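You operate a simulated robot arm through the tools that you are given. There is no shell and no other tool. Be economical: measure what you need, move in short steps, check, and stop when the job is done.

You run a simulated two-armed robot. Do the job below in one go: nothing can be reset, and whatever is moved stays where it is left.

JOB
Put the folded cardboard on the upper deck of the trolley away on the low shelf in front of lane 4. Take the small purple tub and put it on the low shelf in front of lane 1. Press the grey button of lane six two times. Shut the low drawer of the end box. Press the button of the sliding lamp to switch it on. Take the small cream tub and put it on the place y7 of the steel bench under the lamp. Pull the slide of the lid press open. The order is free.

It is judged by the outcome, as a careful person would: the job done as asked, and still so three seconds after it is handed in. It fails if anything else is knocked over, pushed out of place, dropped, spilled or broken. Lids that push on must go on centred and level and be pressed home; caps that screw on are set level and turned clockwise until they are tight.

ROBOT AND FRAMES
Two 7-joint arms with two-finger parallel grippers on one trunk, on a base that drives. Base frame: it is fixed to the floor where the robot stands at the start and does not move with it; the origin is under the middle of the robot, x ahead of it, y to its left, z up; the surface under the hand at the start is at about z = 760. Readings come in mm, degrees, newtons and seconds.
The left shoulder is at the start at [70, 163, 1070], the right one opposite. With the tool pointing down near the work surface each hand reaches from about 400 to 880 mm from the robot's upright axis, wherever it stands, measured 20 degrees to its own side. Places, roughly: button of the sliding lamp [-6400, 2800, 1600]; folded cardboard (19x8x5 cm) [500, -100, 800]; grey button of lane six [-1600, -3600, 1100]; low drawer of the end box [-4800, -4200, 200]; low shelf in front of lane 1 (24x33 cm) [-1380, -1360, 360]; low shelf in front of lane 4 (24x33 cm) [-1380, -2560, 360]; place Y7 of the steel bench under the lamp [-6500, 1900, 900]; slide of the lid press [-1500, -2200, 900]; small cream tub (10x7x5 cm) [-6500, 2900, 900]; small purple tub (10x7x5 cm) [500, -2500, 700]. Payload 3.43 kg a hand.
The TCP of each hand is the grasp point between the finger pads, 34 mm short of the fingertips. In the tool frame z runs along the fingers and y along their closing line. Largest opening 128 mm; finger width 24, thickness 12; the body of the gripper, 48 by 130 mm, starts 96 mm behind the TCP.
Orientation is that of the tool frame in the base frame, as a unit quaternion [x, y, z, w]. With the fingers straight down and closing along the base's y, the tool's x points along the base's -x, its y along +y and its z along -z.

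CONTROLS
- The arms move only by the tool play_rows. It takes "left_moves", "right_moves" or both (then of equal length, played together; a hand with none holds still); each is a list of rows, each a list of 7 numbers: the turn, a rotation vector about the base's x, y, z in degrees, then the shift along the base's x, y, z in mm, then the finger opening in mm, from 0 to 128. In form: [[rx, ry, rz, x, y, z, jaw], ...]. A call has 1 to 12 rows; each row shifts and turns the commanded pose from where the row before left it. Each row takes 0.2 s and may step no farther than 50 mm and 8.6 degrees from the row before; otherwise, or with a gripper value out of range, the whole call is refused. A pose out of reach is approached as far as the arm can. The call stops where the force on the tool passes 40 N (or 10 N more than at its start, if that is more) or the arm is blocked; 0.2 s more then pass. The fingers move at their own pace (about 153 mm/s each) and stop on an object; they squeeze with about 25 N. The grip force told is the motor's: it shows also when the fingers shut on nothing. Time passes only in rows, and 0.2 s behind the last, so rows that do not move let the fingers close. The reply holds the time, the measured pose of the TCP, the force on the tool along the base axes, the opening and the grip force, in the units named above and with some noise, with the torque about the TCP (base axes, N m) and any sound that the robot's microphone picked up, and new pictures: "views" is both (left out), scene, wrist or none (wrist: the cameras of the hands that moved).
- Cameras (640 x 400 px; columns grow to the right, rows downward): "scene" is now at [138.9, -3.5, 1288]; the picture's right is [-0.12, -0.99, 0.00], its down [-0.58, 0.07, -0.81] and it looks along [0.81, -0.10, -0.58] (base axes); focal length 282 px, centre (320, 200). "left" rides on the left gripper at [76, 11, -160] in its tool frame; the picture's right is [-0.15, 0.99, 0.00], its down [-0.88, -0.13, -0.46] and it looks along [-0.45, -0.07, 0.89] (tool axes); focal length 234 px, centre (320, 200). "right" rides on the right gripper at [76, -11, -160] in its tool frame; the picture's right is [0.15, 0.99, 0.00], its down [-0.88, 0.13, -0.46] and it looks along [-0.45, 0.07, 0.89] (tool axes); focal length 234 px, centre (320, 200). There is no depth. A picture from a camera that has moved, and an enlarged one, comes with that camera's place and axes in the base frame and with its lens. The place of the scene camera against the robot may be out by one fixed shift of up to 12 mm in any direction.
- slide_trunk(by): slides the trunk up (or, below 0, down) by that many mm; the arms and the scene camera ride with it, the base frame stays. It gives what a move gives, with no picture.
- steer(legs): drives the robot by 1 to 6 legs, each [ahead, left, turn to the left] in mm, mm and degrees, along the robot's own axes; the way and the turn of a leg run together, so that a leg with both is an arc; at most 1500 mm and 180 degrees a leg. The arms and the cameras ride along, it lands a little off, and it stops where it bumps. It gives what a move gives, and a new picture of the scene camera.
- turn_head(pan, tilt): turns the head with the scene camera to pan (to the left, within 86 degrees either way) and tilt (down, from -29 to 69), counted from straight ahead of the robot. It gives what a move gives, and a new picture of the scene camera.
- zoom(camera, box): a new picture of the part [left, top, right, bottom] of that camera's present view, enlarged. The clock stands still meanwhile.
- close_job(): hands the job in; it is judged then, once.

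Work in short steps. Places have to be worked out from the pictures, the camera data and where the tool is seen: move nearer, look again, correct. Check each grasp and each placing, and mend what went wrong. You have 165 turns and 260 pictures in all, those below and enlarged ones among them. Open the grippers and draw the arms clear of the work before you hand the job in, unless the task says otherwise; then end with one line.

The tools are called after ">>>" by a JSON object that holds its "method" and its "body". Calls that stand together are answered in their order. play_rows: Moves the arms, as the interface text tells. Its arguments: {"type":"object","properties":{"left_moves":{"type":"array","items":{"type":"array","items":{"type":"number"}}},"right_moves":{"type":"array","items":{"type":"array","items":{"type":"number"}}},"views":{"type":"string","enum":["both","scene","wrist","none"]}},"required":[]} The other tools are called the same way: slide_trunk (by) slides the trunk up or down; steer (legs) drives the base; turn_head (pan, tilt) turns the head that bears the scene camera; zoom (camera, box) takes an enlarged picture of a part of a camera's view; close_job () hands the job in.

At the start:

```text
t: 0.0
left_position: [674.5, 234.2, 1075.8]
left_tcp_rot: [0.0, 1.0, 0.001, 0.0]
left_wrist_force: [-0.5, 0.9, 0.2]
left_torque: [-0.03, -0.01, 0.0]
left_width: 128.1
left_gripper_force: 0.0
right_position: [563.0, -390.5, 985.9]
right_tcp_rot: [0.0, 1.0, 0.001, 0.0]
right_wrist_force: [0.3, 1.0, 0.3]
right_torque: [-0.01, 0.02, 0.03]
right_width: 128.0
right_gripper_force: 0.0
trunk travel left (down, up): [-550.0, 390.0]
robot x, y, heading: [1.7, 0.8, 0.0]
head pan, tilt: [-6.8, 35.6]
```

scene: 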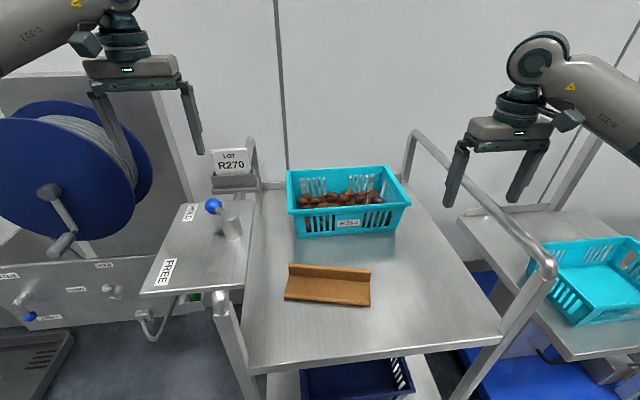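
right: 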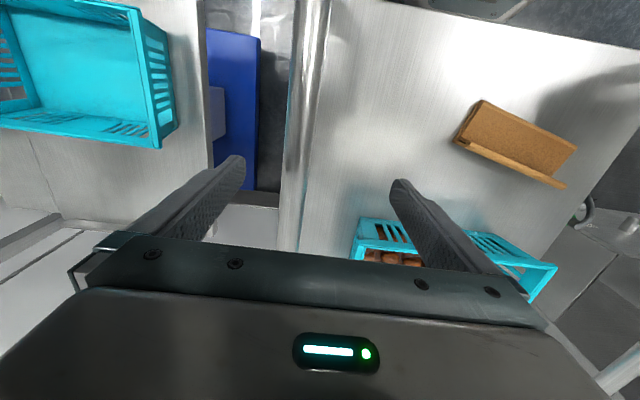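
left: 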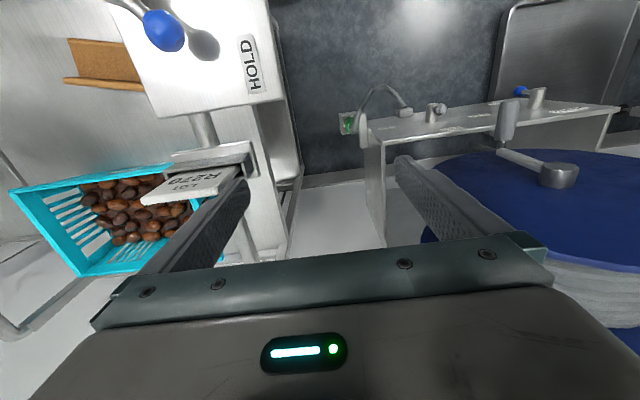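

I see the cardboard with its upright flange on the far side, at about (555, -77). I'll enlarge the view to see which way it folds.

>>> {"method": "zoom", "body": {"camera": "scene", "box": [260, 230, 420, 330]}}

>>> {"method": "zoom", "body": {"camera": "right", "box": [420, 70, 620, 210]}}

```text
4.00 times, centred on (340, 280) of scene
camera zoom: at [138.9, -3.5, 1288.0], right [-0.12, -0.99, 0.0], down [-0.58, 0.07, -0.81], along [0.81, -0.1, -0.58], focal length 1126 px, centre (240, -120)
```

zoom: 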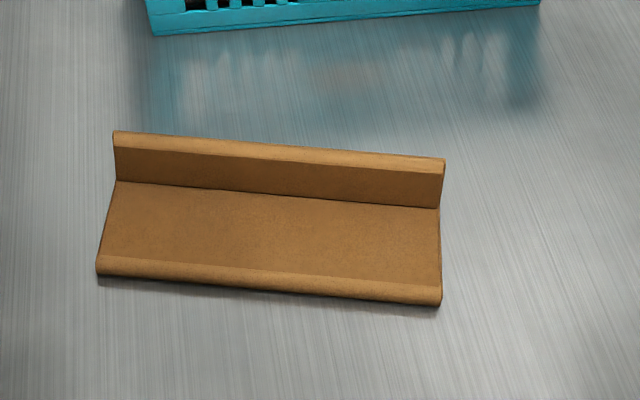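

```text
2.86 times, centred on (520, 140) of right
camera zoom: at [487.8, -401.4, 1146.7], right [-0.15, 0.99, 0.0], down [0.88, 0.13, 0.46], along [0.45, 0.07, -0.89], focal length 669 px, centre (-251, 371)
```

zoom: 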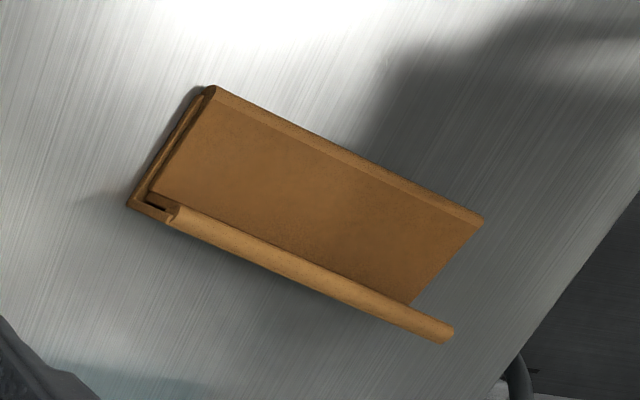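

The flange is about 12 mm thick, centred near (557, -86) and yawed about 13°. I'll raise the right hand, turn it about 77° and carry it over the flange.

>>> {"method": "play_rows", "body": {"right_moves": [[0, 0, 0, 0, 0, 45, 128], [0, 0, 0, 0, 0, 45, 128], [0, 0, 8.5, 0, 34, 0, 128], [0, 0, 8.5, 0, 34, 0, 128], [0, 0, 8.6, 0, 34, 0, 128], [0, 0, 8.6, 0, 34, 0, 128], [0, 0, 8.6, 0, 34, 0, 128], [0, 0, 8.6, -3, 34, 0, 128], [0, 0, 8.6, -3, 34, 0, 128], [0, 0, 8.5, 0, 34, 0, 128], [0, 0, 8.5, 0, 32, 0, 128]]}}

```text
t: 2.4
left_position: [674.3, 236.4, 1074.6]
left_tcp_rot: [0.0, 1.0, -0.001, 0.0]
left_wrist_force: [-0.2, -0.4, 0.2]
left_torque: [-0.06, 0.01, -0.03]
left_width: 127.7
left_gripper_force: 0.1
right_position: [530.3, -76.4, 1069.9]
right_tcp_rot: [-0.622, 0.783, -0.001, 0.0]
right_wrist_force: [-0.2, 0.7, 0.1]
right_torque: [-0.04, -0.02, -0.03]
right_width: 128.0
right_gripper_force: 0.1
right hand out of reach, approached as far as the arm can: row 11
trunk travel left (down, up): [-550.0, 390.0]
robot x, y, heading: [-0.3, -0.3, -0.3]
head pan, tilt: [-6.8, 35.6]
camera scene: at [138.5, -1.7, 1288.1], right [-0.12, -0.99, 0.0], down [-0.58, 0.07, -0.81], along [0.81, -0.1, -0.58], focal length 282 px, centre (320, 200)
camera right: at [524.8, -151.8, 1230.6], right [-1.0, 0.08, 0.0], down [0.07, 0.89, 0.46], along [0.04, 0.45, -0.89], focal length 234 px, centre (320, 200)
```

scene: 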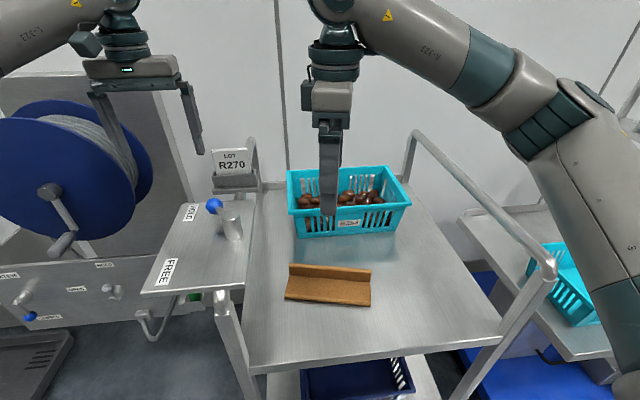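
right: 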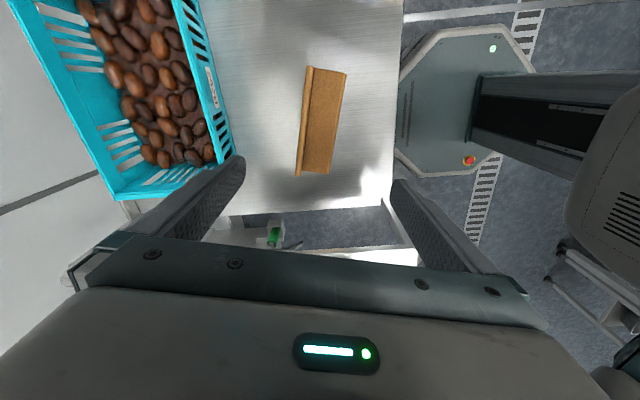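

The flange centre comes out at (559, -86) in both views. I'll lower the hand and narrow the opening, then check the pose.

>>> {"method": "play_rows", "body": {"right_moves": [[0, 0, 0, 0, 0, -45, 90], [0, 0, 0, 0, 0, -45, 70], [0, 0, 0, 0, 0, -45, 70], [0, 0, 0, 0, 0, -40, 70]], "views": "wrist"}}

```text
t: 3.4
left_position: [675.5, 233.3, 1076.1]
left_tcp_rot: [-0.001, 1.0, 0.0, -0.001]
left_wrist_force: [0.4, -0.2, -0.6]
left_torque: [0.04, 0.01, -0.03]
left_width: 128.2
left_gripper_force: 0.1
right_position: [531.4, -78.5, 894.0]
right_tcp_rot: [-0.622, 0.783, 0.0, 0.0]
right_wrist_force: [-0.9, 0.0, -0.3]
right_torque: [0.0, 0.03, 0.02]
right_width: 70.1
right_gripper_force: 0.2
trunk travel left (down, up): [-550.0, 390.0]
robot x, y, heading: [-2.2, -1.3, 0.1]
head pan, tilt: [-6.8, 35.6]
camera right: at [526.4, -153.9, 1055.9], right [-1.0, 0.08, 0.0], down [0.07, 0.89, 0.46], along [0.04, 0.45, -0.89], focal length 234 px, centre (320, 200)
```

right: 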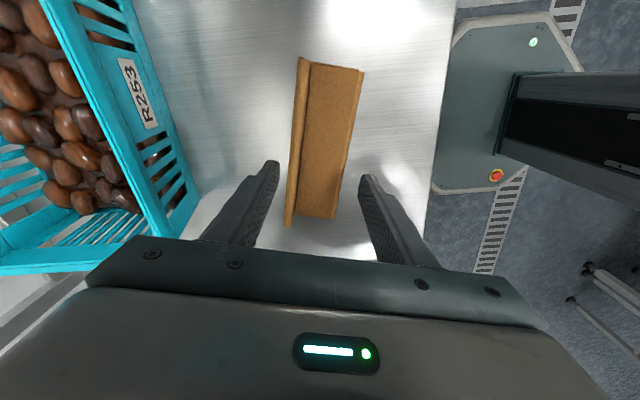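

The flange is 28 mm further in x than the hand. I'll shift over it and come down part way.

>>> {"method": "play_rows", "body": {"right_moves": [[0, 0, 0, 28, -8, 0, 70], [0, 0, 0, 0, 0, -40, 70], [0, 0, 0, 0, 0, -25, 70]]}}

```text
t: 4.2
left_position: [676.9, 233.5, 1075.1]
left_tcp_rot: [0.0, 1.0, -0.001, -0.001]
left_wrist_force: [0.4, 0.0, 0.9]
left_torque: [0.0, 0.02, -0.01]
left_width: 128.1
left_gripper_force: 0.0
right_position: [531.2, -78.5, 865.7]
right_tcp_rot: [-0.621, 0.784, -0.001, -0.001]
right_wrist_force: [0.6, 0.1, -0.2]
right_torque: [0.03, 0.04, 0.01]
right_width: 70.2
right_gripper_force: 0.0
right hand out of reach, approached as far as the arm can: row 1, 2, 3
trunk travel left (down, up): [-550.0, 390.0]
robot x, y, heading: [-2.6, -4.5, 0.2]
head pan, tilt: [-6.8, 35.6]
camera scene: at [139.3, -3.3, 1287.9], right [-0.12, -0.99, 0.0], down [-0.58, 0.07, -0.81], along [0.81, -0.1, -0.58], focal length 282 px, centre (320, 200)
camera right: at [526.1, -154.6, 1025.8], right [-1.0, 0.08, 0.0], down [0.08, 0.89, 0.46], along [0.04, 0.45, -0.89], focal length 234 px, centre (320, 200)
```

scene: 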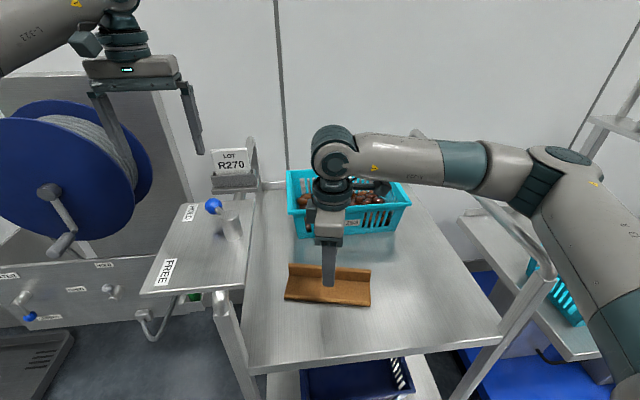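
right: 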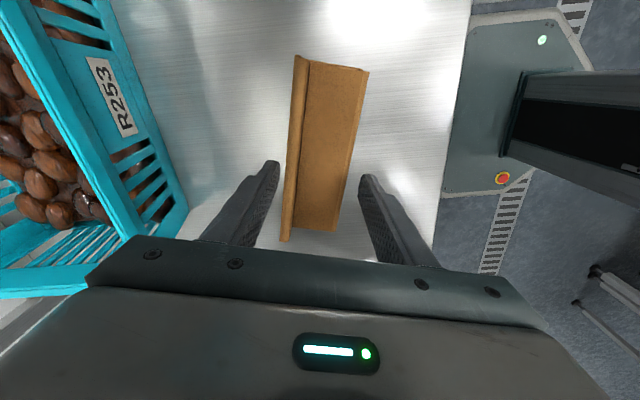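

The right hand stops at x≈531, apparently a reach limit, and there is room under the deck for the base. I'll raise the left hand, then drive 60 mm ahead with the right hand lifted a little.

>>> {"method": "play_rows", "body": {"left_moves": [[0, 0, 0, -40, 0, 30, 128], [0, 0, 0, -40, 0, 30, 128], [0, 0, 0, -40, 0, 30, 128]], "right_moves": [[0, 0, 0, 0, 0, 15, 70], [0, 0, 0, 0, 0, 15, 70], [0, 0, 0, 0, 0, 15, 70]], "views": "none"}}

>>> {"method": "steer", "body": {"legs": [[60, 0, 0]]}}

```text
t: 5.0
left_position: [552.1, 233.3, 1166.4]
left_tcp_rot: [0.0, 1.0, 0.0, 0.001]
left_wrist_force: [-0.3, 1.0, 0.6]
left_torque: [-0.02, -0.04, 0.0]
left_width: 127.9
left_gripper_force: 0.1
right_position: [529.7, -79.0, 911.6]
right_tcp_rot: [-0.623, 0.782, 0.0, 0.001]
right_wrist_force: [-1.0, -0.4, 0.8]
right_torque: [0.01, -0.04, -0.01]
right_width: 70.2
right_gripper_force: 0.1
trunk travel left (down, up): [-550.0, 390.0]
robot x, y, heading: [-0.5, -2.7, 0.0]
head pan, tilt: [-6.8, 35.6]
```

```text
t: 6.0
left_position: [614.4, 235.5, 1165.0]
left_tcp_rot: [-0.001, 1.0, 0.0, -0.002]
left_wrist_force: [0.6, -0.2, -0.5]
left_torque: [-0.01, 0.05, 0.01]
left_width: 127.9
left_gripper_force: 0.1
right_position: [590.7, -79.2, 909.5]
right_tcp_rot: [-0.622, 0.783, 0.001, 0.0]
right_wrist_force: [0.1, 0.0, -1.4]
right_torque: [0.03, 0.04, -0.04]
right_width: 69.9
right_gripper_force: 0.0
trunk travel left (down, up): [-550.0, 390.0]
robot x, y, heading: [61.3, 0.1, -0.3]
head pan, tilt: [-6.8, 35.6]
camera scene: at [198.8, -3.4, 1288.0], right [-0.12, -0.99, 0.0], down [-0.58, 0.07, -0.81], along [0.81, -0.1, -0.58], focal length 282 px, centre (320, 200)
```

scene: 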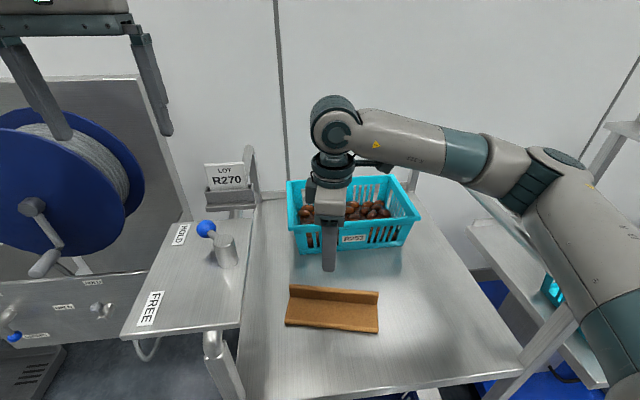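

Now the hand can back up in x: I'll move to (559, -86) and go down to about z 840.

>>> {"method": "play_rows", "body": {"right_moves": [[0, 0, 0, -32, -7, 0, 70], [0, 0, 0, 0, 0, -35, 70], [0, 0, 0, 0, 0, -35, 70]], "views": "wrist"}}

```text
t: 6.8
left_position: [614.1, 239.4, 1168.1]
left_tcp_rot: [-0.001, 1.0, -0.002, 0.0]
left_wrist_force: [-0.1, -0.7, -0.2]
left_torque: [-0.02, 0.02, -0.02]
left_width: 128.0
left_gripper_force: 0.2
right_position: [566.1, -83.8, 853.8]
right_tcp_rot: [-0.623, 0.782, -0.008, 0.009]
right_wrist_force: [-0.3, -0.5, 0.2]
right_torque: [0.03, -0.03, 0.0]
right_width: 70.1
right_gripper_force: 0.0
trunk travel left (down, up): [-550.0, 390.0]
robot x, y, heading: [60.4, -2.1, -0.2]
head pan, tilt: [-6.8, 35.6]
camera right: at [556.9, -159.2, 1015.0], right [-1.0, 0.08, -0.02], down [0.06, 0.89, 0.46], along [0.06, 0.45, -0.89], focal length 234 px, centre (320, 200)
```

right: 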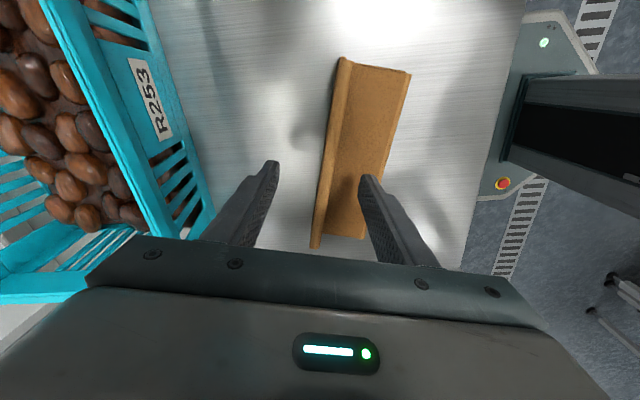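

The flange now sits centred between the fingers. I'll descend to about z 812 and close.

>>> {"method": "play_rows", "body": {"right_moves": [[0, 0, 0, -3, -2, -20, 70], [0, 0, 0, 0, 0, -17, 70], [0, 0, 0, 0, 0, 0, 70]], "views": "wrist"}}

```text
t: 7.8
left_position: [610.0, 245.4, 1165.8]
left_tcp_rot: [-0.006, 1.0, -0.003, 0.003]
left_wrist_force: [-0.7, 0.1, 0.0]
left_torque: [-0.02, -0.01, 0.01]
left_width: 128.0
left_gripper_force: 0.1
right_position: [577.6, -78.2, 841.8]
right_tcp_rot: [-0.626, 0.779, -0.029, 0.036]
right_wrist_force: [0.9, 0.1, 0.9]
right_torque: [0.01, -0.02, -0.01]
right_width: 69.9
right_gripper_force: 0.0
trunk travel left (down, up): [-550.0, 390.0]
robot x, y, heading: [64.8, -5.4, 0.7]
head pan, tilt: [-6.8, 35.6]
stopped in row 3 (right hand): the arm was blocked; the commanded pose is now the measured one
camera right: at [558.7, -154.8, 1001.9], right [-0.99, 0.07, -0.09], down [0.02, 0.89, 0.46], along [0.11, 0.45, -0.88], focal length 234 px, centre (320, 200)
```

right: 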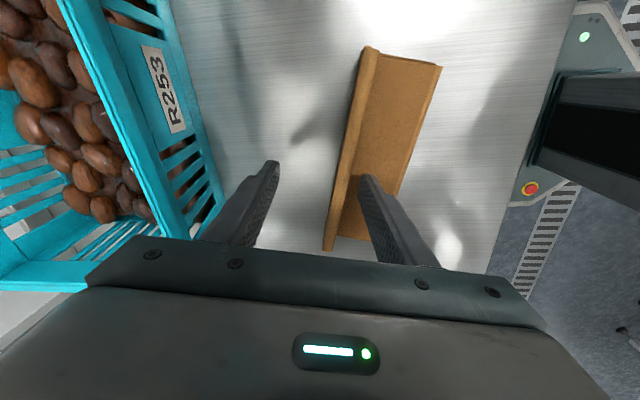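

The arm is blocked, probably the forearm on the trolley rail. I'll lift out, raise the trunk so the arm comes down more steeply, and look.

>>> {"method": "play_rows", "body": {"right_moves": [[0, 0, 0, 0, 0, 30, 70], [0, 0, 0, 0, 0, 30, 70], [0, 0, 0, 0, 0, 30, 70]], "views": "none"}}

>>> {"method": "slide_trunk", "body": {"by": 250}}

>>> {"method": "turn_head", "body": {"pan": -15, "tilt": 50}}

```text
t: 8.6
left_position: [615.6, 237.4, 1166.8]
left_tcp_rot: [-0.005, 1.0, 0.0, 0.001]
left_wrist_force: [-0.3, -0.3, -0.1]
left_torque: [0.0, 0.0, 0.04]
left_width: 128.1
left_gripper_force: 0.1
right_position: [578.7, -86.1, 922.9]
right_tcp_rot: [-0.625, 0.78, -0.022, 0.029]
right_wrist_force: [0.4, -0.4, -0.2]
right_torque: [0.02, 0.04, 0.03]
right_width: 70.1
right_gripper_force: 0.1
trunk travel left (down, up): [-550.0, 390.0]
robot x, y, heading: [59.9, -1.8, 0.5]
head pan, tilt: [-6.8, 35.6]
```

```text
t: 11.2
left_position: [616.2, 237.8, 1416.4]
left_tcp_rot: [-0.005, 1.0, -0.001, 0.0]
left_wrist_force: [-0.1, 0.3, 0.0]
left_torque: [-0.01, -0.02, 0.01]
left_width: 128.1
left_gripper_force: 0.0
right_position: [578.5, -85.1, 1173.7]
right_tcp_rot: [-0.624, 0.78, -0.022, 0.03]
right_wrist_force: [0.0, 0.1, -0.5]
right_torque: [0.02, -0.04, 0.01]
right_width: 69.9
right_gripper_force: 0.1
trunk travel left (down, up): [-800.0, 140.0]
robot x, y, heading: [58.7, -2.6, 0.3]
head pan, tilt: [-6.8, 35.6]
```

```text
t: 11.9
left_position: [616.0, 237.6, 1416.2]
left_tcp_rot: [-0.003, 1.0, -0.001, -0.001]
left_wrist_force: [-1.2, 0.6, -0.9]
left_torque: [0.0, 0.0, 0.03]
left_width: 128.2
left_gripper_force: 0.0
right_position: [578.6, -85.2, 1174.9]
right_tcp_rot: [-0.625, 0.78, -0.022, 0.03]
right_wrist_force: [0.4, 0.7, 1.0]
right_torque: [-0.01, -0.01, 0.0]
right_width: 70.0
right_gripper_force: 0.1
trunk travel left (down, up): [-800.0, 140.0]
robot x, y, heading: [63.2, -2.4, 0.4]
head pan, tilt: [-15.0, 50.0]
camera scene: at [189.0, -13.2, 1517.3], right [-0.25, -0.97, 0.0], down [-0.74, 0.19, -0.64], along [0.62, -0.16, -0.77], focal length 282 px, centre (320, 200)
```

scene: 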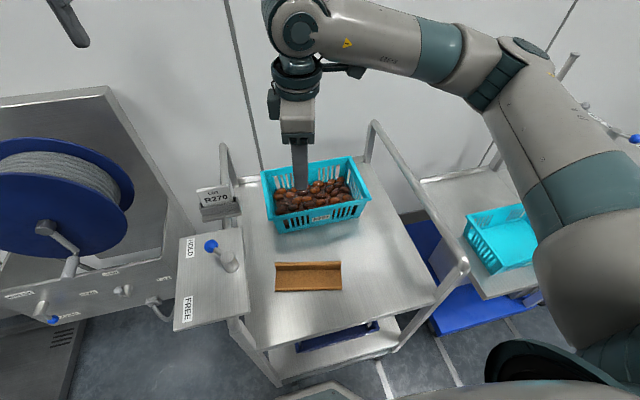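

The tool is tilted 4°, so I'll level it and move over the flange at (559, -86). Then I'll descend to about z 870.

>>> {"method": "play_rows", "body": {"right_moves": [[0, 4.3, 0, -10, 0, -20, 70], [0, 0, 0, -9, -1, -45, 70], [0, 0, 0, 0, 0, -45, 70], [0, 0, 0, 0, 0, -45, 70], [0, 0, 0, 0, 0, -45, 70], [0, 0, 0, 0, 0, -45, 70], [0, 0, 0, 0, 0, -45, 70], [0, 0, 0, 0, 0, 0, 70]]}}

```text
t: 13.7
left_position: [615.4, 237.9, 1415.7]
left_tcp_rot: [-0.004, 1.0, 0.0, 0.0]
left_wrist_force: [-0.2, 0.3, -0.7]
left_torque: [0.01, 0.02, -0.01]
left_width: 127.9
left_gripper_force: 0.1
right_position: [558.7, -85.1, 884.0]
right_tcp_rot: [-0.625, 0.78, 0.001, 0.001]
right_wrist_force: [-0.3, 0.3, -1.5]
right_torque: [0.0, -0.03, -0.03]
right_width: 69.9
right_gripper_force: 0.0
trunk travel left (down, up): [-800.0, 140.0]
robot x, y, heading: [65.0, -0.8, 0.6]
head pan, tilt: [-15.0, 50.0]
camera scene: at [188.5, -13.3, 1517.3], right [-0.25, -0.97, 0.0], down [-0.74, 0.19, -0.64], along [0.62, -0.16, -0.77], focal length 282 px, centre (320, 200)
camera right: at [553.8, -162.0, 1045.1], right [-1.0, 0.07, 0.0], down [0.07, 0.89, 0.46], along [0.03, 0.46, -0.89], focal length 234 px, centre (320, 200)
```

scene: 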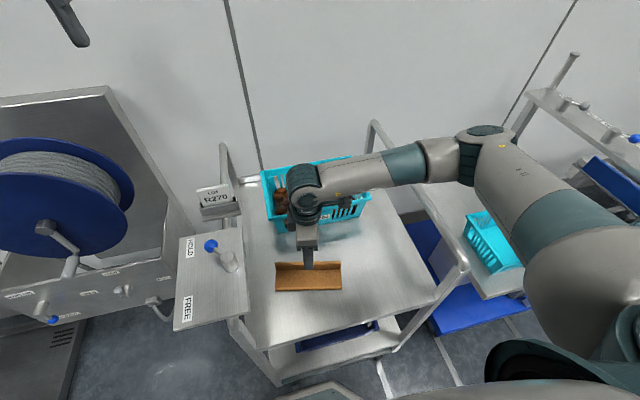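
right: 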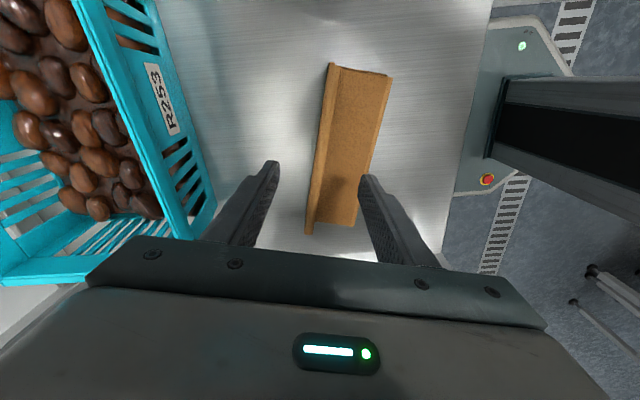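

Level and above the flange, with the elbow now high over the rail. I'll go down to z 812 and close.

>>> {"method": "play_rows", "body": {"right_moves": [[0, 0, 0, 0, 0, -30, 70], [0, 0, 0, 0, 0, -25, 70], [0, 0, 0, 0, 0, -17, 70], [0, 0, 0, 0, 0, 0, 70]], "views": "wrist"}}

```text
t: 14.7
left_position: [614.7, 238.0, 1416.0]
left_tcp_rot: [-0.005, 1.0, 0.001, 0.0]
left_wrist_force: [0.1, 0.5, -1.0]
left_torque: [-0.01, 0.0, 0.0]
left_width: 127.9
left_gripper_force: 0.0
right_position: [558.3, -85.4, 812.7]
right_tcp_rot: [-0.625, 0.781, 0.001, 0.001]
right_wrist_force: [0.5, -0.8, -0.4]
right_torque: [-0.01, -0.01, 0.03]
right_width: 70.0
right_gripper_force: 0.0
trunk travel left (down, up): [-800.0, 140.0]
robot x, y, heading: [63.2, -4.9, 0.4]
head pan, tilt: [-15.0, 50.0]
camera right: at [554.4, -161.3, 973.5], right [-1.0, 0.07, 0.0], down [0.07, 0.89, 0.46], along [0.03, 0.46, -0.89], focal length 234 px, centre (320, 200)
```

right: 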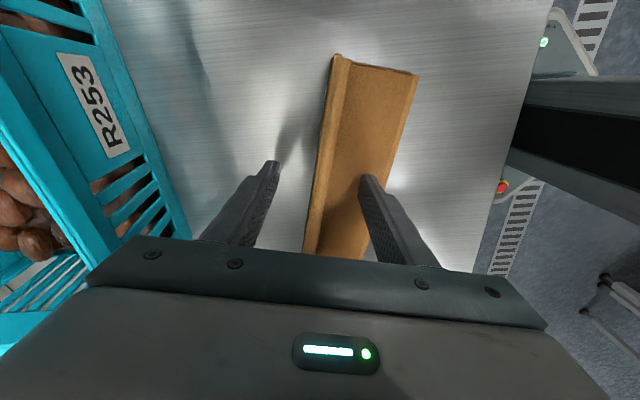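

The fingers straddle the flange without contact, so I'll close.

>>> {"method": "play_rows", "body": {"right_moves": [[0, 0, 0, 0, 0, 0, 40], [0, 0, 0, 0, 0, 0, 20], [0, 0, 0, 0, 0, 0, 0], [0, 0, 0, 0, 0, 0, 0]], "views": "wrist"}}

```text
t: 15.7
left_position: [615.6, 238.4, 1414.6]
left_tcp_rot: [-0.004, 1.0, -0.001, 0.0]
left_wrist_force: [0.4, 0.2, 0.1]
left_torque: [0.02, -0.01, -0.03]
left_width: 128.0
left_gripper_force: 0.1
right_position: [557.6, -85.5, 813.1]
right_tcp_rot: [-0.625, 0.78, 0.002, 0.001]
right_wrist_force: [0.2, 0.4, 0.0]
right_torque: [0.01, -0.02, 0.0]
right_width: 10.8
right_gripper_force: 24.8
trunk travel left (down, up): [-800.0, 140.0]
robot x, y, heading: [62.9, 0.0, 0.5]
head pan, tilt: [-15.0, 50.0]
camera right: at [554.5, -161.4, 973.7], right [-1.0, 0.07, 0.0], down [0.07, 0.89, 0.46], along [0.03, 0.46, -0.89], focal length 234 px, centre (320, 200)
```

right: 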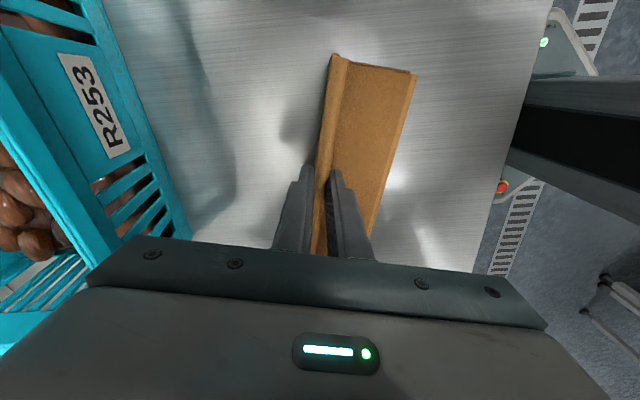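

It is held, at width 10.8. I'll lift straight up and draw it a little toward the robot.

>>> {"method": "play_rows", "body": {"right_moves": [[0, 0, 0, 0, 0, 30, 0], [0, 0, 0, 0, 0, 45, 0], [0, 0, 0, 0, 0, 45, 0], [0, 0, 0, 0, 0, 45, 0], [0, 0, 0, 0, 0, 45, 0], [0, 0, 0, -20, 0, 45, 0], [0, 0, 0, -20, -20, 45, 0], [0, 0, 0, -20, -20, 0, 0], [0, 0, 0, -20, -20, 0, 0]]}}

```text
refused: row 7 steps farther than a row can; nothing moved
```

Step limit hit; I'll use smaller steps.

>>> {"method": "play_rows", "body": {"right_moves": [[0, 0, 0, 0, 0, 30, 0], [0, 0, 0, 0, 0, 45, 0], [0, 0, 0, 0, 0, 45, 0], [0, 0, 0, 0, 0, 45, 0], [0, 0, 0, 0, 0, 45, 0], [0, 0, 0, 0, 0, 45, 0], [0, 0, 0, -20, -20, 20, 0], [0, 0, 0, -20, -20, 20, 0], [0, 0, 0, -20, -20, 0, 0]]}}

```text
t: 17.7
left_position: [613.8, 237.7, 1416.3]
left_tcp_rot: [-0.004, 1.0, 0.0, -0.001]
left_wrist_force: [-0.3, -0.6, 0.4]
left_torque: [0.02, 0.0, -0.01]
left_width: 128.1
left_gripper_force: 0.0
right_position: [497.8, -147.4, 1107.0]
right_tcp_rot: [-0.625, 0.78, 0.003, 0.001]
right_wrist_force: [-0.5, -0.4, -0.5]
right_torque: [0.01, -0.01, 0.01]
right_width: 10.7
right_gripper_force: 25.4
trunk travel left (down, up): [-800.0, 140.0]
robot x, y, heading: [62.9, -2.3, 0.5]
head pan, tilt: [-15.0, 50.0]
camera scene: at [188.4, -14.1, 1517.3], right [-0.25, -0.97, 0.0], down [-0.74, 0.19, -0.64], along [0.62, -0.16, -0.77], focal length 282 px, centre (320, 200)
camera right: at [493.9, -223.6, 1268.4], right [-1.0, 0.07, 0.0], down [0.07, 0.89, 0.46], along [0.03, 0.46, -0.89], focal length 234 px, centre (320, 200)
```

scene: 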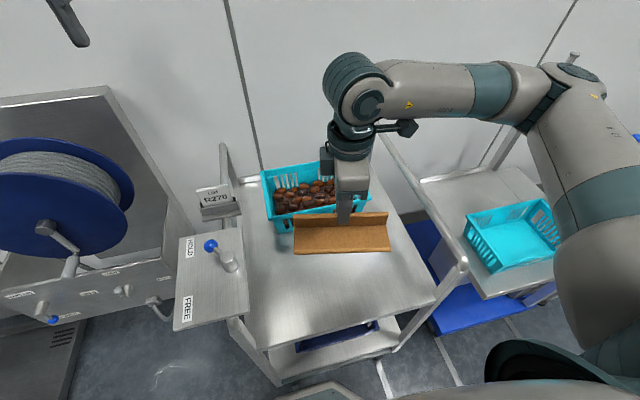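
right: 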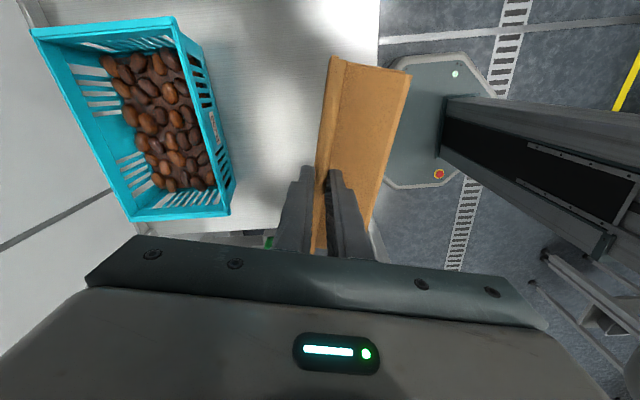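

The cardboard is safely held. I'll back off from the trolley and look to the right for the purple tub.

>>> {"method": "steer", "body": {"legs": [[-500, 0, 0]]}}

>>> {"method": "turn_head", "body": {"pan": -75, "tilt": 25}}

```text
t: 20.7
left_position: [116.8, 233.8, 1416.3]
left_tcp_rot: [-0.004, 1.0, 0.0, 0.0]
left_wrist_force: [-0.6, -0.4, 0.2]
left_torque: [0.0, -0.02, -0.01]
left_width: 128.1
left_gripper_force: 0.0
right_position: [-1.2, -150.6, 1107.2]
right_tcp_rot: [-0.625, 0.78, 0.002, 0.0]
right_wrist_force: [0.8, -0.1, -0.6]
right_torque: [0.03, 0.0, -0.03]
right_width: 10.9
right_gripper_force: 25.1
trunk travel left (down, up): [-800.0, 140.0]
robot x, y, heading: [-436.7, -4.3, 0.6]
head pan, tilt: [-15.0, 50.0]
camera scene: at [-310.4, -17.3, 1517.1], right [-0.25, -0.97, 0.0], down [-0.74, 0.19, -0.64], along [0.62, -0.16, -0.77], focal length 282 px, centre (320, 200)
```

scene: 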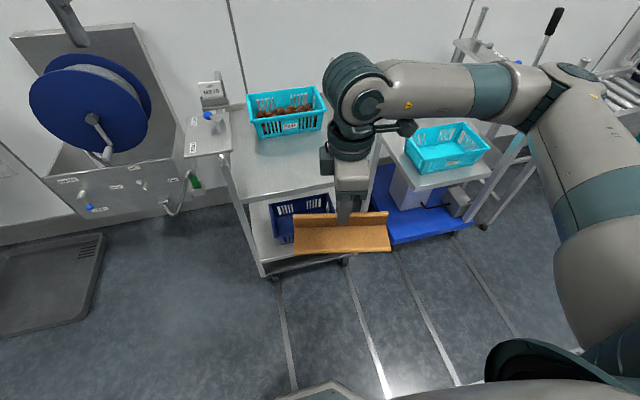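

```text
t: 22.0
left_position: [114.7, 232.6, 1415.8]
left_tcp_rot: [-0.004, 1.0, 0.0, 0.0]
left_wrist_force: [0.2, 0.1, -0.8]
left_torque: [-0.02, 0.01, 0.01]
left_width: 127.9
left_gripper_force: 0.1
right_position: [-1.3, -151.1, 1106.9]
right_tcp_rot: [-0.624, 0.781, 0.001, 0.001]
right_wrist_force: [-0.1, -0.3, 0.4]
right_torque: [0.0, 0.0, 0.0]
right_width: 10.9
right_gripper_force: 25.2
trunk travel left (down, up): [-800.0, 140.0]
robot x, y, heading: [-438.9, -5.7, 0.6]
head pan, tilt: [-75.0, 25.0]
camera scene: at [-361.7, -86.8, 1554.8], right [-0.96, -0.27, 0.0], down [-0.11, 0.41, -0.91], along [0.24, -0.87, -0.42], focal length 282 px, centre (320, 200)
```

scene: 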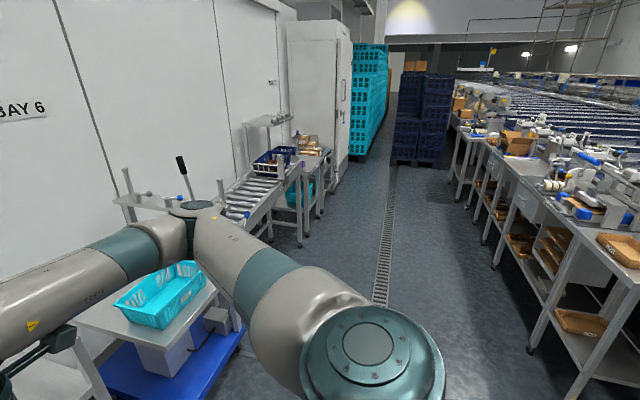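

The aisle to the right is clear along x≈-440. I'll strafe right to about y = -2650 and look left-front for the tub.

>>> {"method": "steer", "body": {"legs": [[0, -1300, 0], [0, -1300, 0]]}}

>>> {"method": "turn_head", "body": {"pan": 10, "tilt": 35}}

```text
t: 34.6
left_position: [176.0, -2350.8, 1416.3]
left_tcp_rot: [-0.018, 1.0, 0.0, 0.0]
left_wrist_force: [0.8, -0.3, -0.1]
left_torque: [0.01, 0.03, -0.01]
left_width: 127.8
left_gripper_force: 0.0
right_position: [70.8, -2738.9, 1107.4]
right_tcp_rot: [-0.635, 0.772, 0.001, 0.0]
right_wrist_force: [0.1, -0.3, 0.0]
right_torque: [0.0, 0.01, 0.0]
right_width: 10.8
right_gripper_force: 25.0
trunk travel left (down, up): [-800.0, 140.0]
robot x, y, heading: [-368.9, -2604.1, 2.1]
head pan, tilt: [-75.0, 25.0]
camera scene: at [-290.8, -2685.5, 1554.8], right [-0.96, -0.29, 0.0], down [-0.12, 0.4, -0.91], along [0.27, -0.87, -0.42], focal length 282 px, centre (320, 200)
```

scene: 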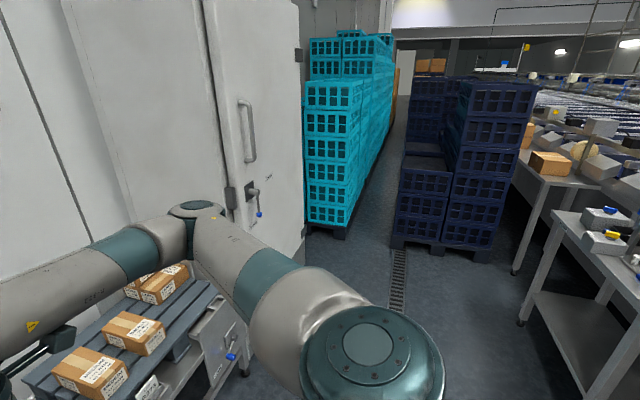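

```text
t: 36.2
left_position: [176.8, -2352.1, 1416.8]
left_tcp_rot: [-0.019, 1.0, 0.001, 0.0]
left_wrist_force: [0.7, -0.1, 0.6]
left_torque: [-0.02, -0.02, 0.0]
left_width: 128.1
left_gripper_force: 0.0
right_position: [71.1, -2739.8, 1106.2]
right_tcp_rot: [-0.636, 0.772, 0.001, 0.002]
right_wrist_force: [-0.3, 0.9, -1.2]
right_torque: [0.0, -0.02, 0.0]
right_width: 10.8
right_gripper_force: 24.8
trunk travel left (down, up): [-800.0, 140.0]
robot x, y, heading: [-371.2, -2607.3, 2.0]
head pan, tilt: [10.0, 35.0]
camera scene: at [-231.8, -2579.4, 1539.0], right [0.21, -0.98, 0.0], down [-0.56, -0.12, -0.82], along [0.8, 0.17, -0.57], focal length 282 px, centre (320, 200)
```

scene: 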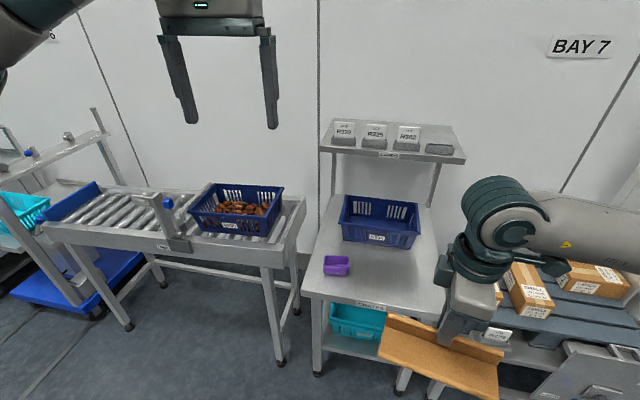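

The purple tub is on the table ahead, at about (505, -2487). I'll enlarge it to see its orientation and rim.

>>> {"method": "zoom", "body": {"camera": "scene", "box": [290, 225, 390, 315]}}

```text
4.44 times, centred on (340, 270) of scene
camera zoom: at [-231.8, -2579.4, 1539.0], right [0.21, -0.98, 0.0], down [-0.56, -0.12, -0.82], along [0.8, 0.17, -0.57], focal length 1251 px, centre (231, -111)
```

zoom: 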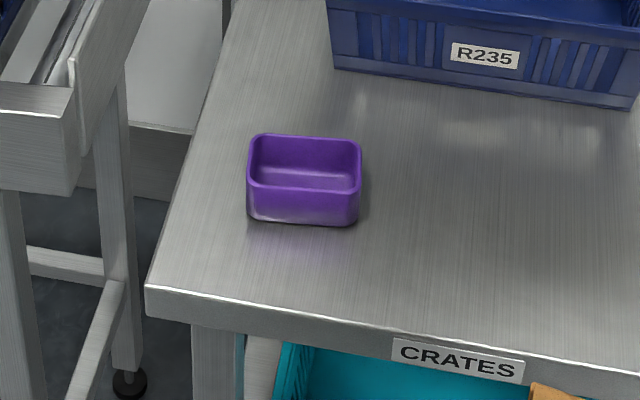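

Before choosing a grasp I want to see the low shelves. I'll turn right 100° in place and look at the benches behind me.

>>> {"method": "steer", "body": {"legs": [[0, 0, -100]]}}

>>> {"method": "turn_head", "body": {"pan": -70, "tilt": 25}}

```text
t: 40.9
left_position: [-217.2, -3188.8, 1415.5]
left_tcp_rot: [0.756, 0.655, 0.0, 0.0]
left_wrist_force: [-0.1, -0.3, 0.3]
left_torque: [0.0, -0.06, -0.01]
left_width: 127.7
left_gripper_force: 0.0
right_position: [-579.3, -3016.2, 1108.0]
right_tcp_rot: [0.185, 0.983, 0.001, 0.002]
right_wrist_force: [-0.5, -0.5, -0.6]
right_torque: [-0.02, -0.01, 0.01]
right_width: 10.9
right_gripper_force: 25.0
trunk travel left (down, up): [-800.0, 140.0]
robot x, y, heading: [-369.1, -2607.1, -98.3]
head pan, tilt: [10.0, 35.0]
camera scene: at [-372.6, -2737.7, 1539.0], right [-1.0, -0.03, 0.0], down [-0.02, 0.57, -0.82], along [0.03, -0.82, -0.57], focal length 282 px, centre (320, 200)
```

scene: 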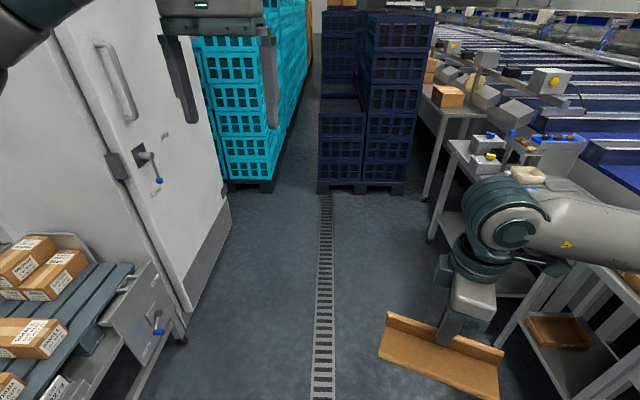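

```text
t: 42.4
left_position: [-217.5, -3188.3, 1415.4]
left_tcp_rot: [0.756, 0.655, 0.0, 0.0]
left_wrist_force: [1.2, -0.5, 0.7]
left_torque: [0.02, -0.01, -0.03]
left_width: 128.1
left_gripper_force: 0.1
right_position: [-578.6, -3015.1, 1107.8]
right_tcp_rot: [0.185, 0.983, 0.0, 0.001]
right_wrist_force: [-0.4, 1.1, -0.3]
right_torque: [0.0, -0.02, 0.02]
right_width: 11.1
right_gripper_force: 24.9
trunk travel left (down, up): [-800.0, 140.0]
robot x, y, heading: [-370.2, -2602.8, -98.1]
head pan, tilt: [-70.0, 25.0]
camera scene: at [-465.6, -2668.6, 1554.8], right [-0.2, 0.98, 0.0], down [0.41, 0.09, -0.91], along [-0.89, -0.19, -0.42], focal length 282 px, centre (320, 200)
```

scene: 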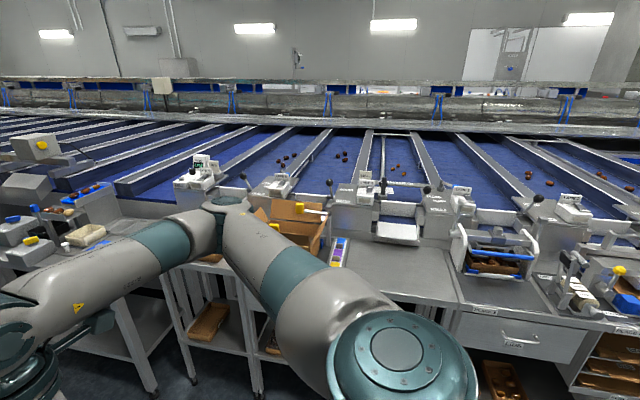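

Arms obstruct the low shelves, so I'll turn to face the benches and look down past the arms.

>>> {"method": "steer", "body": {"legs": [[0, 0, -82]]}}

>>> {"method": "turn_head", "body": {"pan": 0, "tilt": 40}}

```text
t: 46.3
left_position: [-926.3, -2836.7, 1417.4]
left_tcp_rot: [1.0, -0.004, 0.0, 0.0]
left_wrist_force: [-0.1, -0.4, -0.8]
left_torque: [0.04, 0.02, 0.0]
left_width: 127.8
left_gripper_force: 0.1
right_position: [-804.0, -2453.6, 1107.4]
right_tcp_rot: [0.786, 0.618, 0.0, 0.003]
right_wrist_force: [0.1, -0.1, -0.8]
right_torque: [-0.01, 0.0, 0.0]
right_width: 10.7
right_gripper_force: 25.0
trunk travel left (down, up): [-800.0, 140.0]
robot x, y, heading: [-372.9, -2608.0, 179.5]
head pan, tilt: [-70.0, 25.0]
camera scene: at [-449.4, -2512.7, 1554.8], right [0.94, 0.33, 0.0], down [0.14, -0.4, -0.91], along [-0.3, 0.85, -0.42], focal length 282 px, centre (320, 200)
```

scene: 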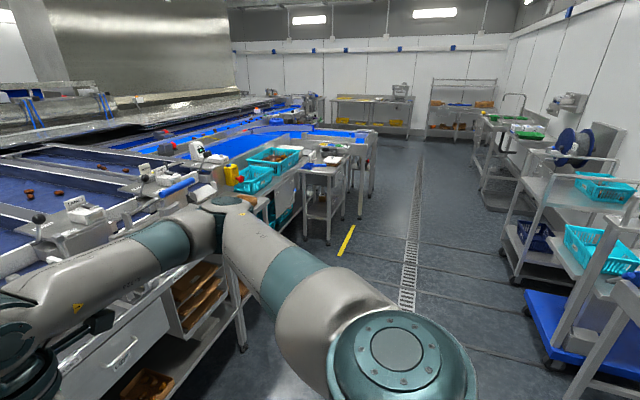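

```text
t: 47.7
left_position: [-925.9, -2836.6, 1416.3]
left_tcp_rot: [1.0, -0.004, 0.0, 0.0]
left_wrist_force: [0.0, 0.4, 0.2]
left_torque: [0.03, -0.01, 0.01]
left_width: 128.1
left_gripper_force: 0.0
right_position: [-803.3, -2454.6, 1107.3]
right_tcp_rot: [0.786, 0.618, -0.001, 0.001]
right_wrist_force: [0.2, -0.3, -0.5]
right_torque: [0.01, 0.06, 0.0]
right_width: 10.9
right_gripper_force: 24.4
trunk travel left (down, up): [-800.0, 140.0]
robot x, y, heading: [-370.8, -2605.7, 179.6]
head pan, tilt: [0.0, 40.0]
camera scene: at [-503.7, -2598.4, 1531.4], right [0.01, 1.0, 0.0], down [0.64, -0.01, -0.77], along [-0.77, 0.01, -0.64], focal length 282 px, centre (320, 200)
```

scene: 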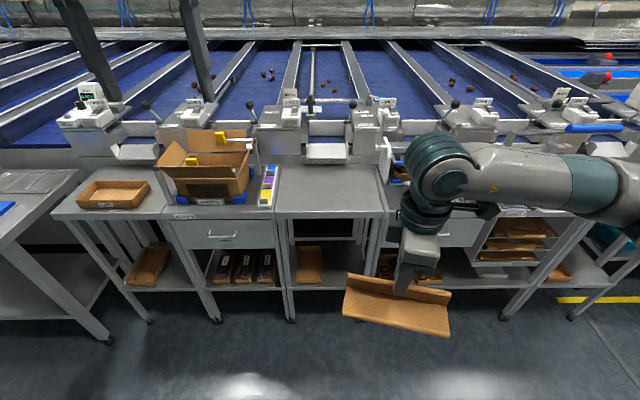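

I see low shelves with several cardboard items. I'll enlarge the central bay.

>>> {"method": "zoom", "body": {"camera": "scene", "box": [190, 160, 450, 330]}}

>>> {"method": "zoom", "body": {"camera": "scene", "box": [150, 60, 450, 240]}}

```text
2.35 times, centred on (320, 245) of scene
camera zoom: at [-503.7, -2598.4, 1531.4], right [0.01, 1.0, 0.0], down [0.64, -0.01, -0.77], along [-0.77, 0.01, -0.64], focal length 662 px, centre (320, 94)
```

zoom: 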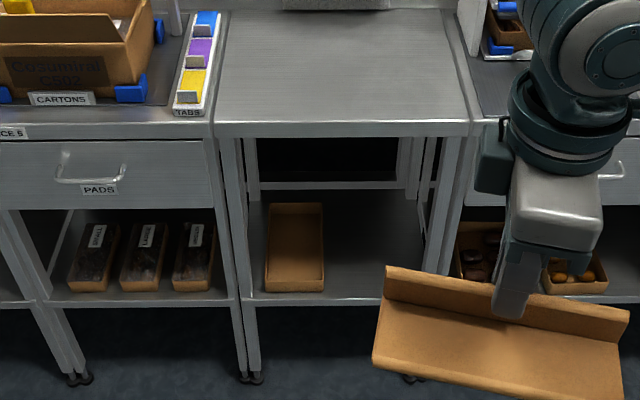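

```text
2.13 times, centred on (300, 150) of scene
camera zoom: at [-503.7, -2598.4, 1531.4], right [0.01, 1.0, 0.0], down [0.64, -0.01, -0.77], along [-0.77, 0.01, -0.64], focal length 601 px, centre (363, 307)
```

zoom: 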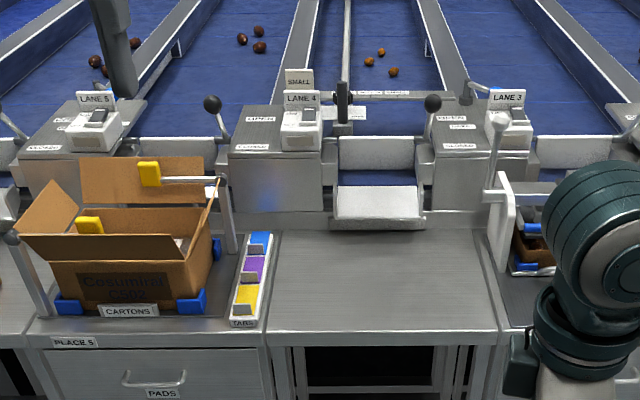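

The lane 4 bay is in the centre, with its shelf at z≈360. A tray stands on its left half, about y -2698 to -2578, so I'll put the cardboard on the free right half with its long axis pointing in. In free air I'll turn the hand back by 76°, extend it, and pull the left arm in.

>>> {"method": "play_rows", "body": {"right_moves": [[0, 0, -8.5, -27, 14, 0, 0], [0, 0, -8.5, -27, 14, 0, 0], [0, 0, -8.5, -27, 14, 0, 0], [0, 0, -8.5, -27, 14, 0, 0], [0, 0, -8.5, -27, 14, 0, 0], [0, 0, -8.5, -27, 14, 0, 0], [0, 0, -8.5, -27, 14, 0, 0], [0, 0, -8.5, -27, 14, 0, 0], [0, 0, -8.3, -27, 14, 0, 0]], "left_moves": [[0, 0, 0, 15, 0, 0, 128], [0, 0, 0, 15, 0, 0, 128], [0, 0, 0, 15, 0, 0, 128], [0, 0, 0, 15, 0, 0, 128], [0, 0, 0, 15, 0, 0, 128], [0, 0, 0, 15, 0, 0, 128], [0, 0, 0, 15, 0, 0, 128], [0, 0, 0, 15, 0, 0, 128], [0, 0, 0, 15, 0, 0, 128]], "views": "scene"}}

>>> {"method": "steer", "body": {"legs": [[0, 130, 0]]}}

```text
t: 49.7
left_position: [-791.5, -2835.7, 1416.7]
left_tcp_rot: [1.0, -0.004, 0.001, -0.001]
left_wrist_force: [0.3, 0.2, 0.2]
left_torque: [0.04, 0.01, 0.0]
left_width: 128.1
left_gripper_force: 0.0
right_position: [-1045.3, -2327.3, 1107.2]
right_tcp_rot: [1.0, 0.0, -0.001, 0.0]
right_wrist_force: [-0.1, 0.2, -1.1]
right_torque: [0.03, -0.05, -0.02]
right_width: 11.1
right_gripper_force: 25.2
trunk travel left (down, up): [-800.0, 140.0]
robot x, y, heading: [-368.7, -2605.1, 179.4]
head pan, tilt: [0.0, 40.0]
camera scene: at [-504.0, -2598.7, 1531.4], right [0.01, 1.0, 0.0], down [0.64, -0.01, -0.77], along [-0.77, 0.01, -0.64], focal length 282 px, centre (320, 200)
```

scene: 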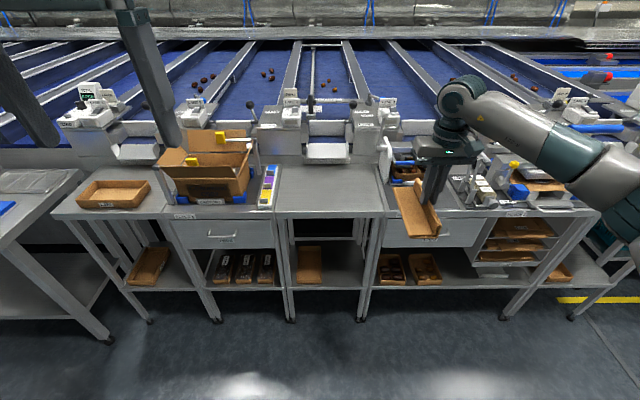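

```text
t: 51.0
left_position: [-792.8, -2963.3, 1416.6]
left_tcp_rot: [1.0, -0.004, 0.0, 0.0]
left_wrist_force: [0.5, -0.4, 0.4]
left_torque: [-0.01, 0.01, 0.03]
left_width: 128.0
left_gripper_force: 0.1
right_position: [-1046.4, -2456.2, 1107.8]
right_tcp_rot: [1.0, 0.0, -0.001, 0.002]
right_wrist_force: [0.2, 0.8, -0.2]
right_torque: [-0.03, -0.03, -0.01]
right_width: 11.1
right_gripper_force: 25.3
trunk travel left (down, up): [-800.0, 140.0]
robot x, y, heading: [-374.8, -2736.1, 179.4]
head pan, tilt: [0.0, 40.0]
camera scene: at [-505.1, -2726.7, 1531.4], right [0.01, 1.0, 0.0], down [0.64, -0.01, -0.77], along [-0.77, 0.01, -0.64], focal length 282 px, centre (320, 200)
```

scene: 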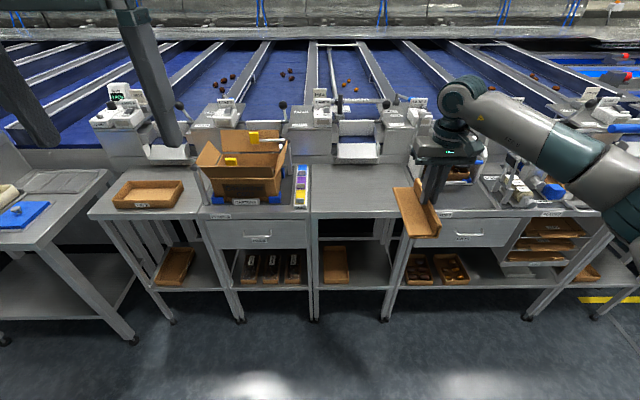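

The hand points in with the forearm coming from the front. I'll lower the trunk 637 mm in front of the bay, then view.

>>> {"method": "slide_trunk", "body": {"by": -637}}

>>> {"method": "turn_head", "body": {"pan": -15, "tilt": 35}}

```text
refused: -637 is not a number from -400 to 400
```

```text
t: 51.8
left_position: [-792.4, -2966.0, 1416.7]
left_tcp_rot: [1.0, -0.004, 0.001, -0.001]
left_wrist_force: [0.0, 0.3, -0.2]
left_torque: [0.02, 0.01, -0.01]
left_width: 128.0
left_gripper_force: 0.1
right_position: [-1047.7, -2458.3, 1107.1]
right_tcp_rot: [1.0, 0.001, -0.001, 0.0]
right_wrist_force: [-0.3, 0.1, 0.5]
right_torque: [0.01, -0.03, 0.05]
right_width: 10.7
right_gripper_force: 25.1
trunk travel left (down, up): [-800.0, 140.0]
robot x, y, heading: [-373.1, -2737.1, 179.3]
head pan, tilt: [-15.0, 35.0]
camera scene: at [-504.9, -2707.2, 1539.0], right [0.27, 0.96, 0.0], down [0.55, -0.15, -0.82], along [-0.79, 0.22, -0.57], focal length 282 px, centre (320, 200)
```

scene: 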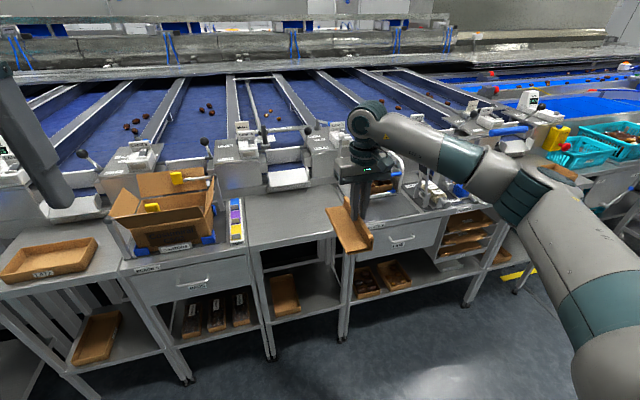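

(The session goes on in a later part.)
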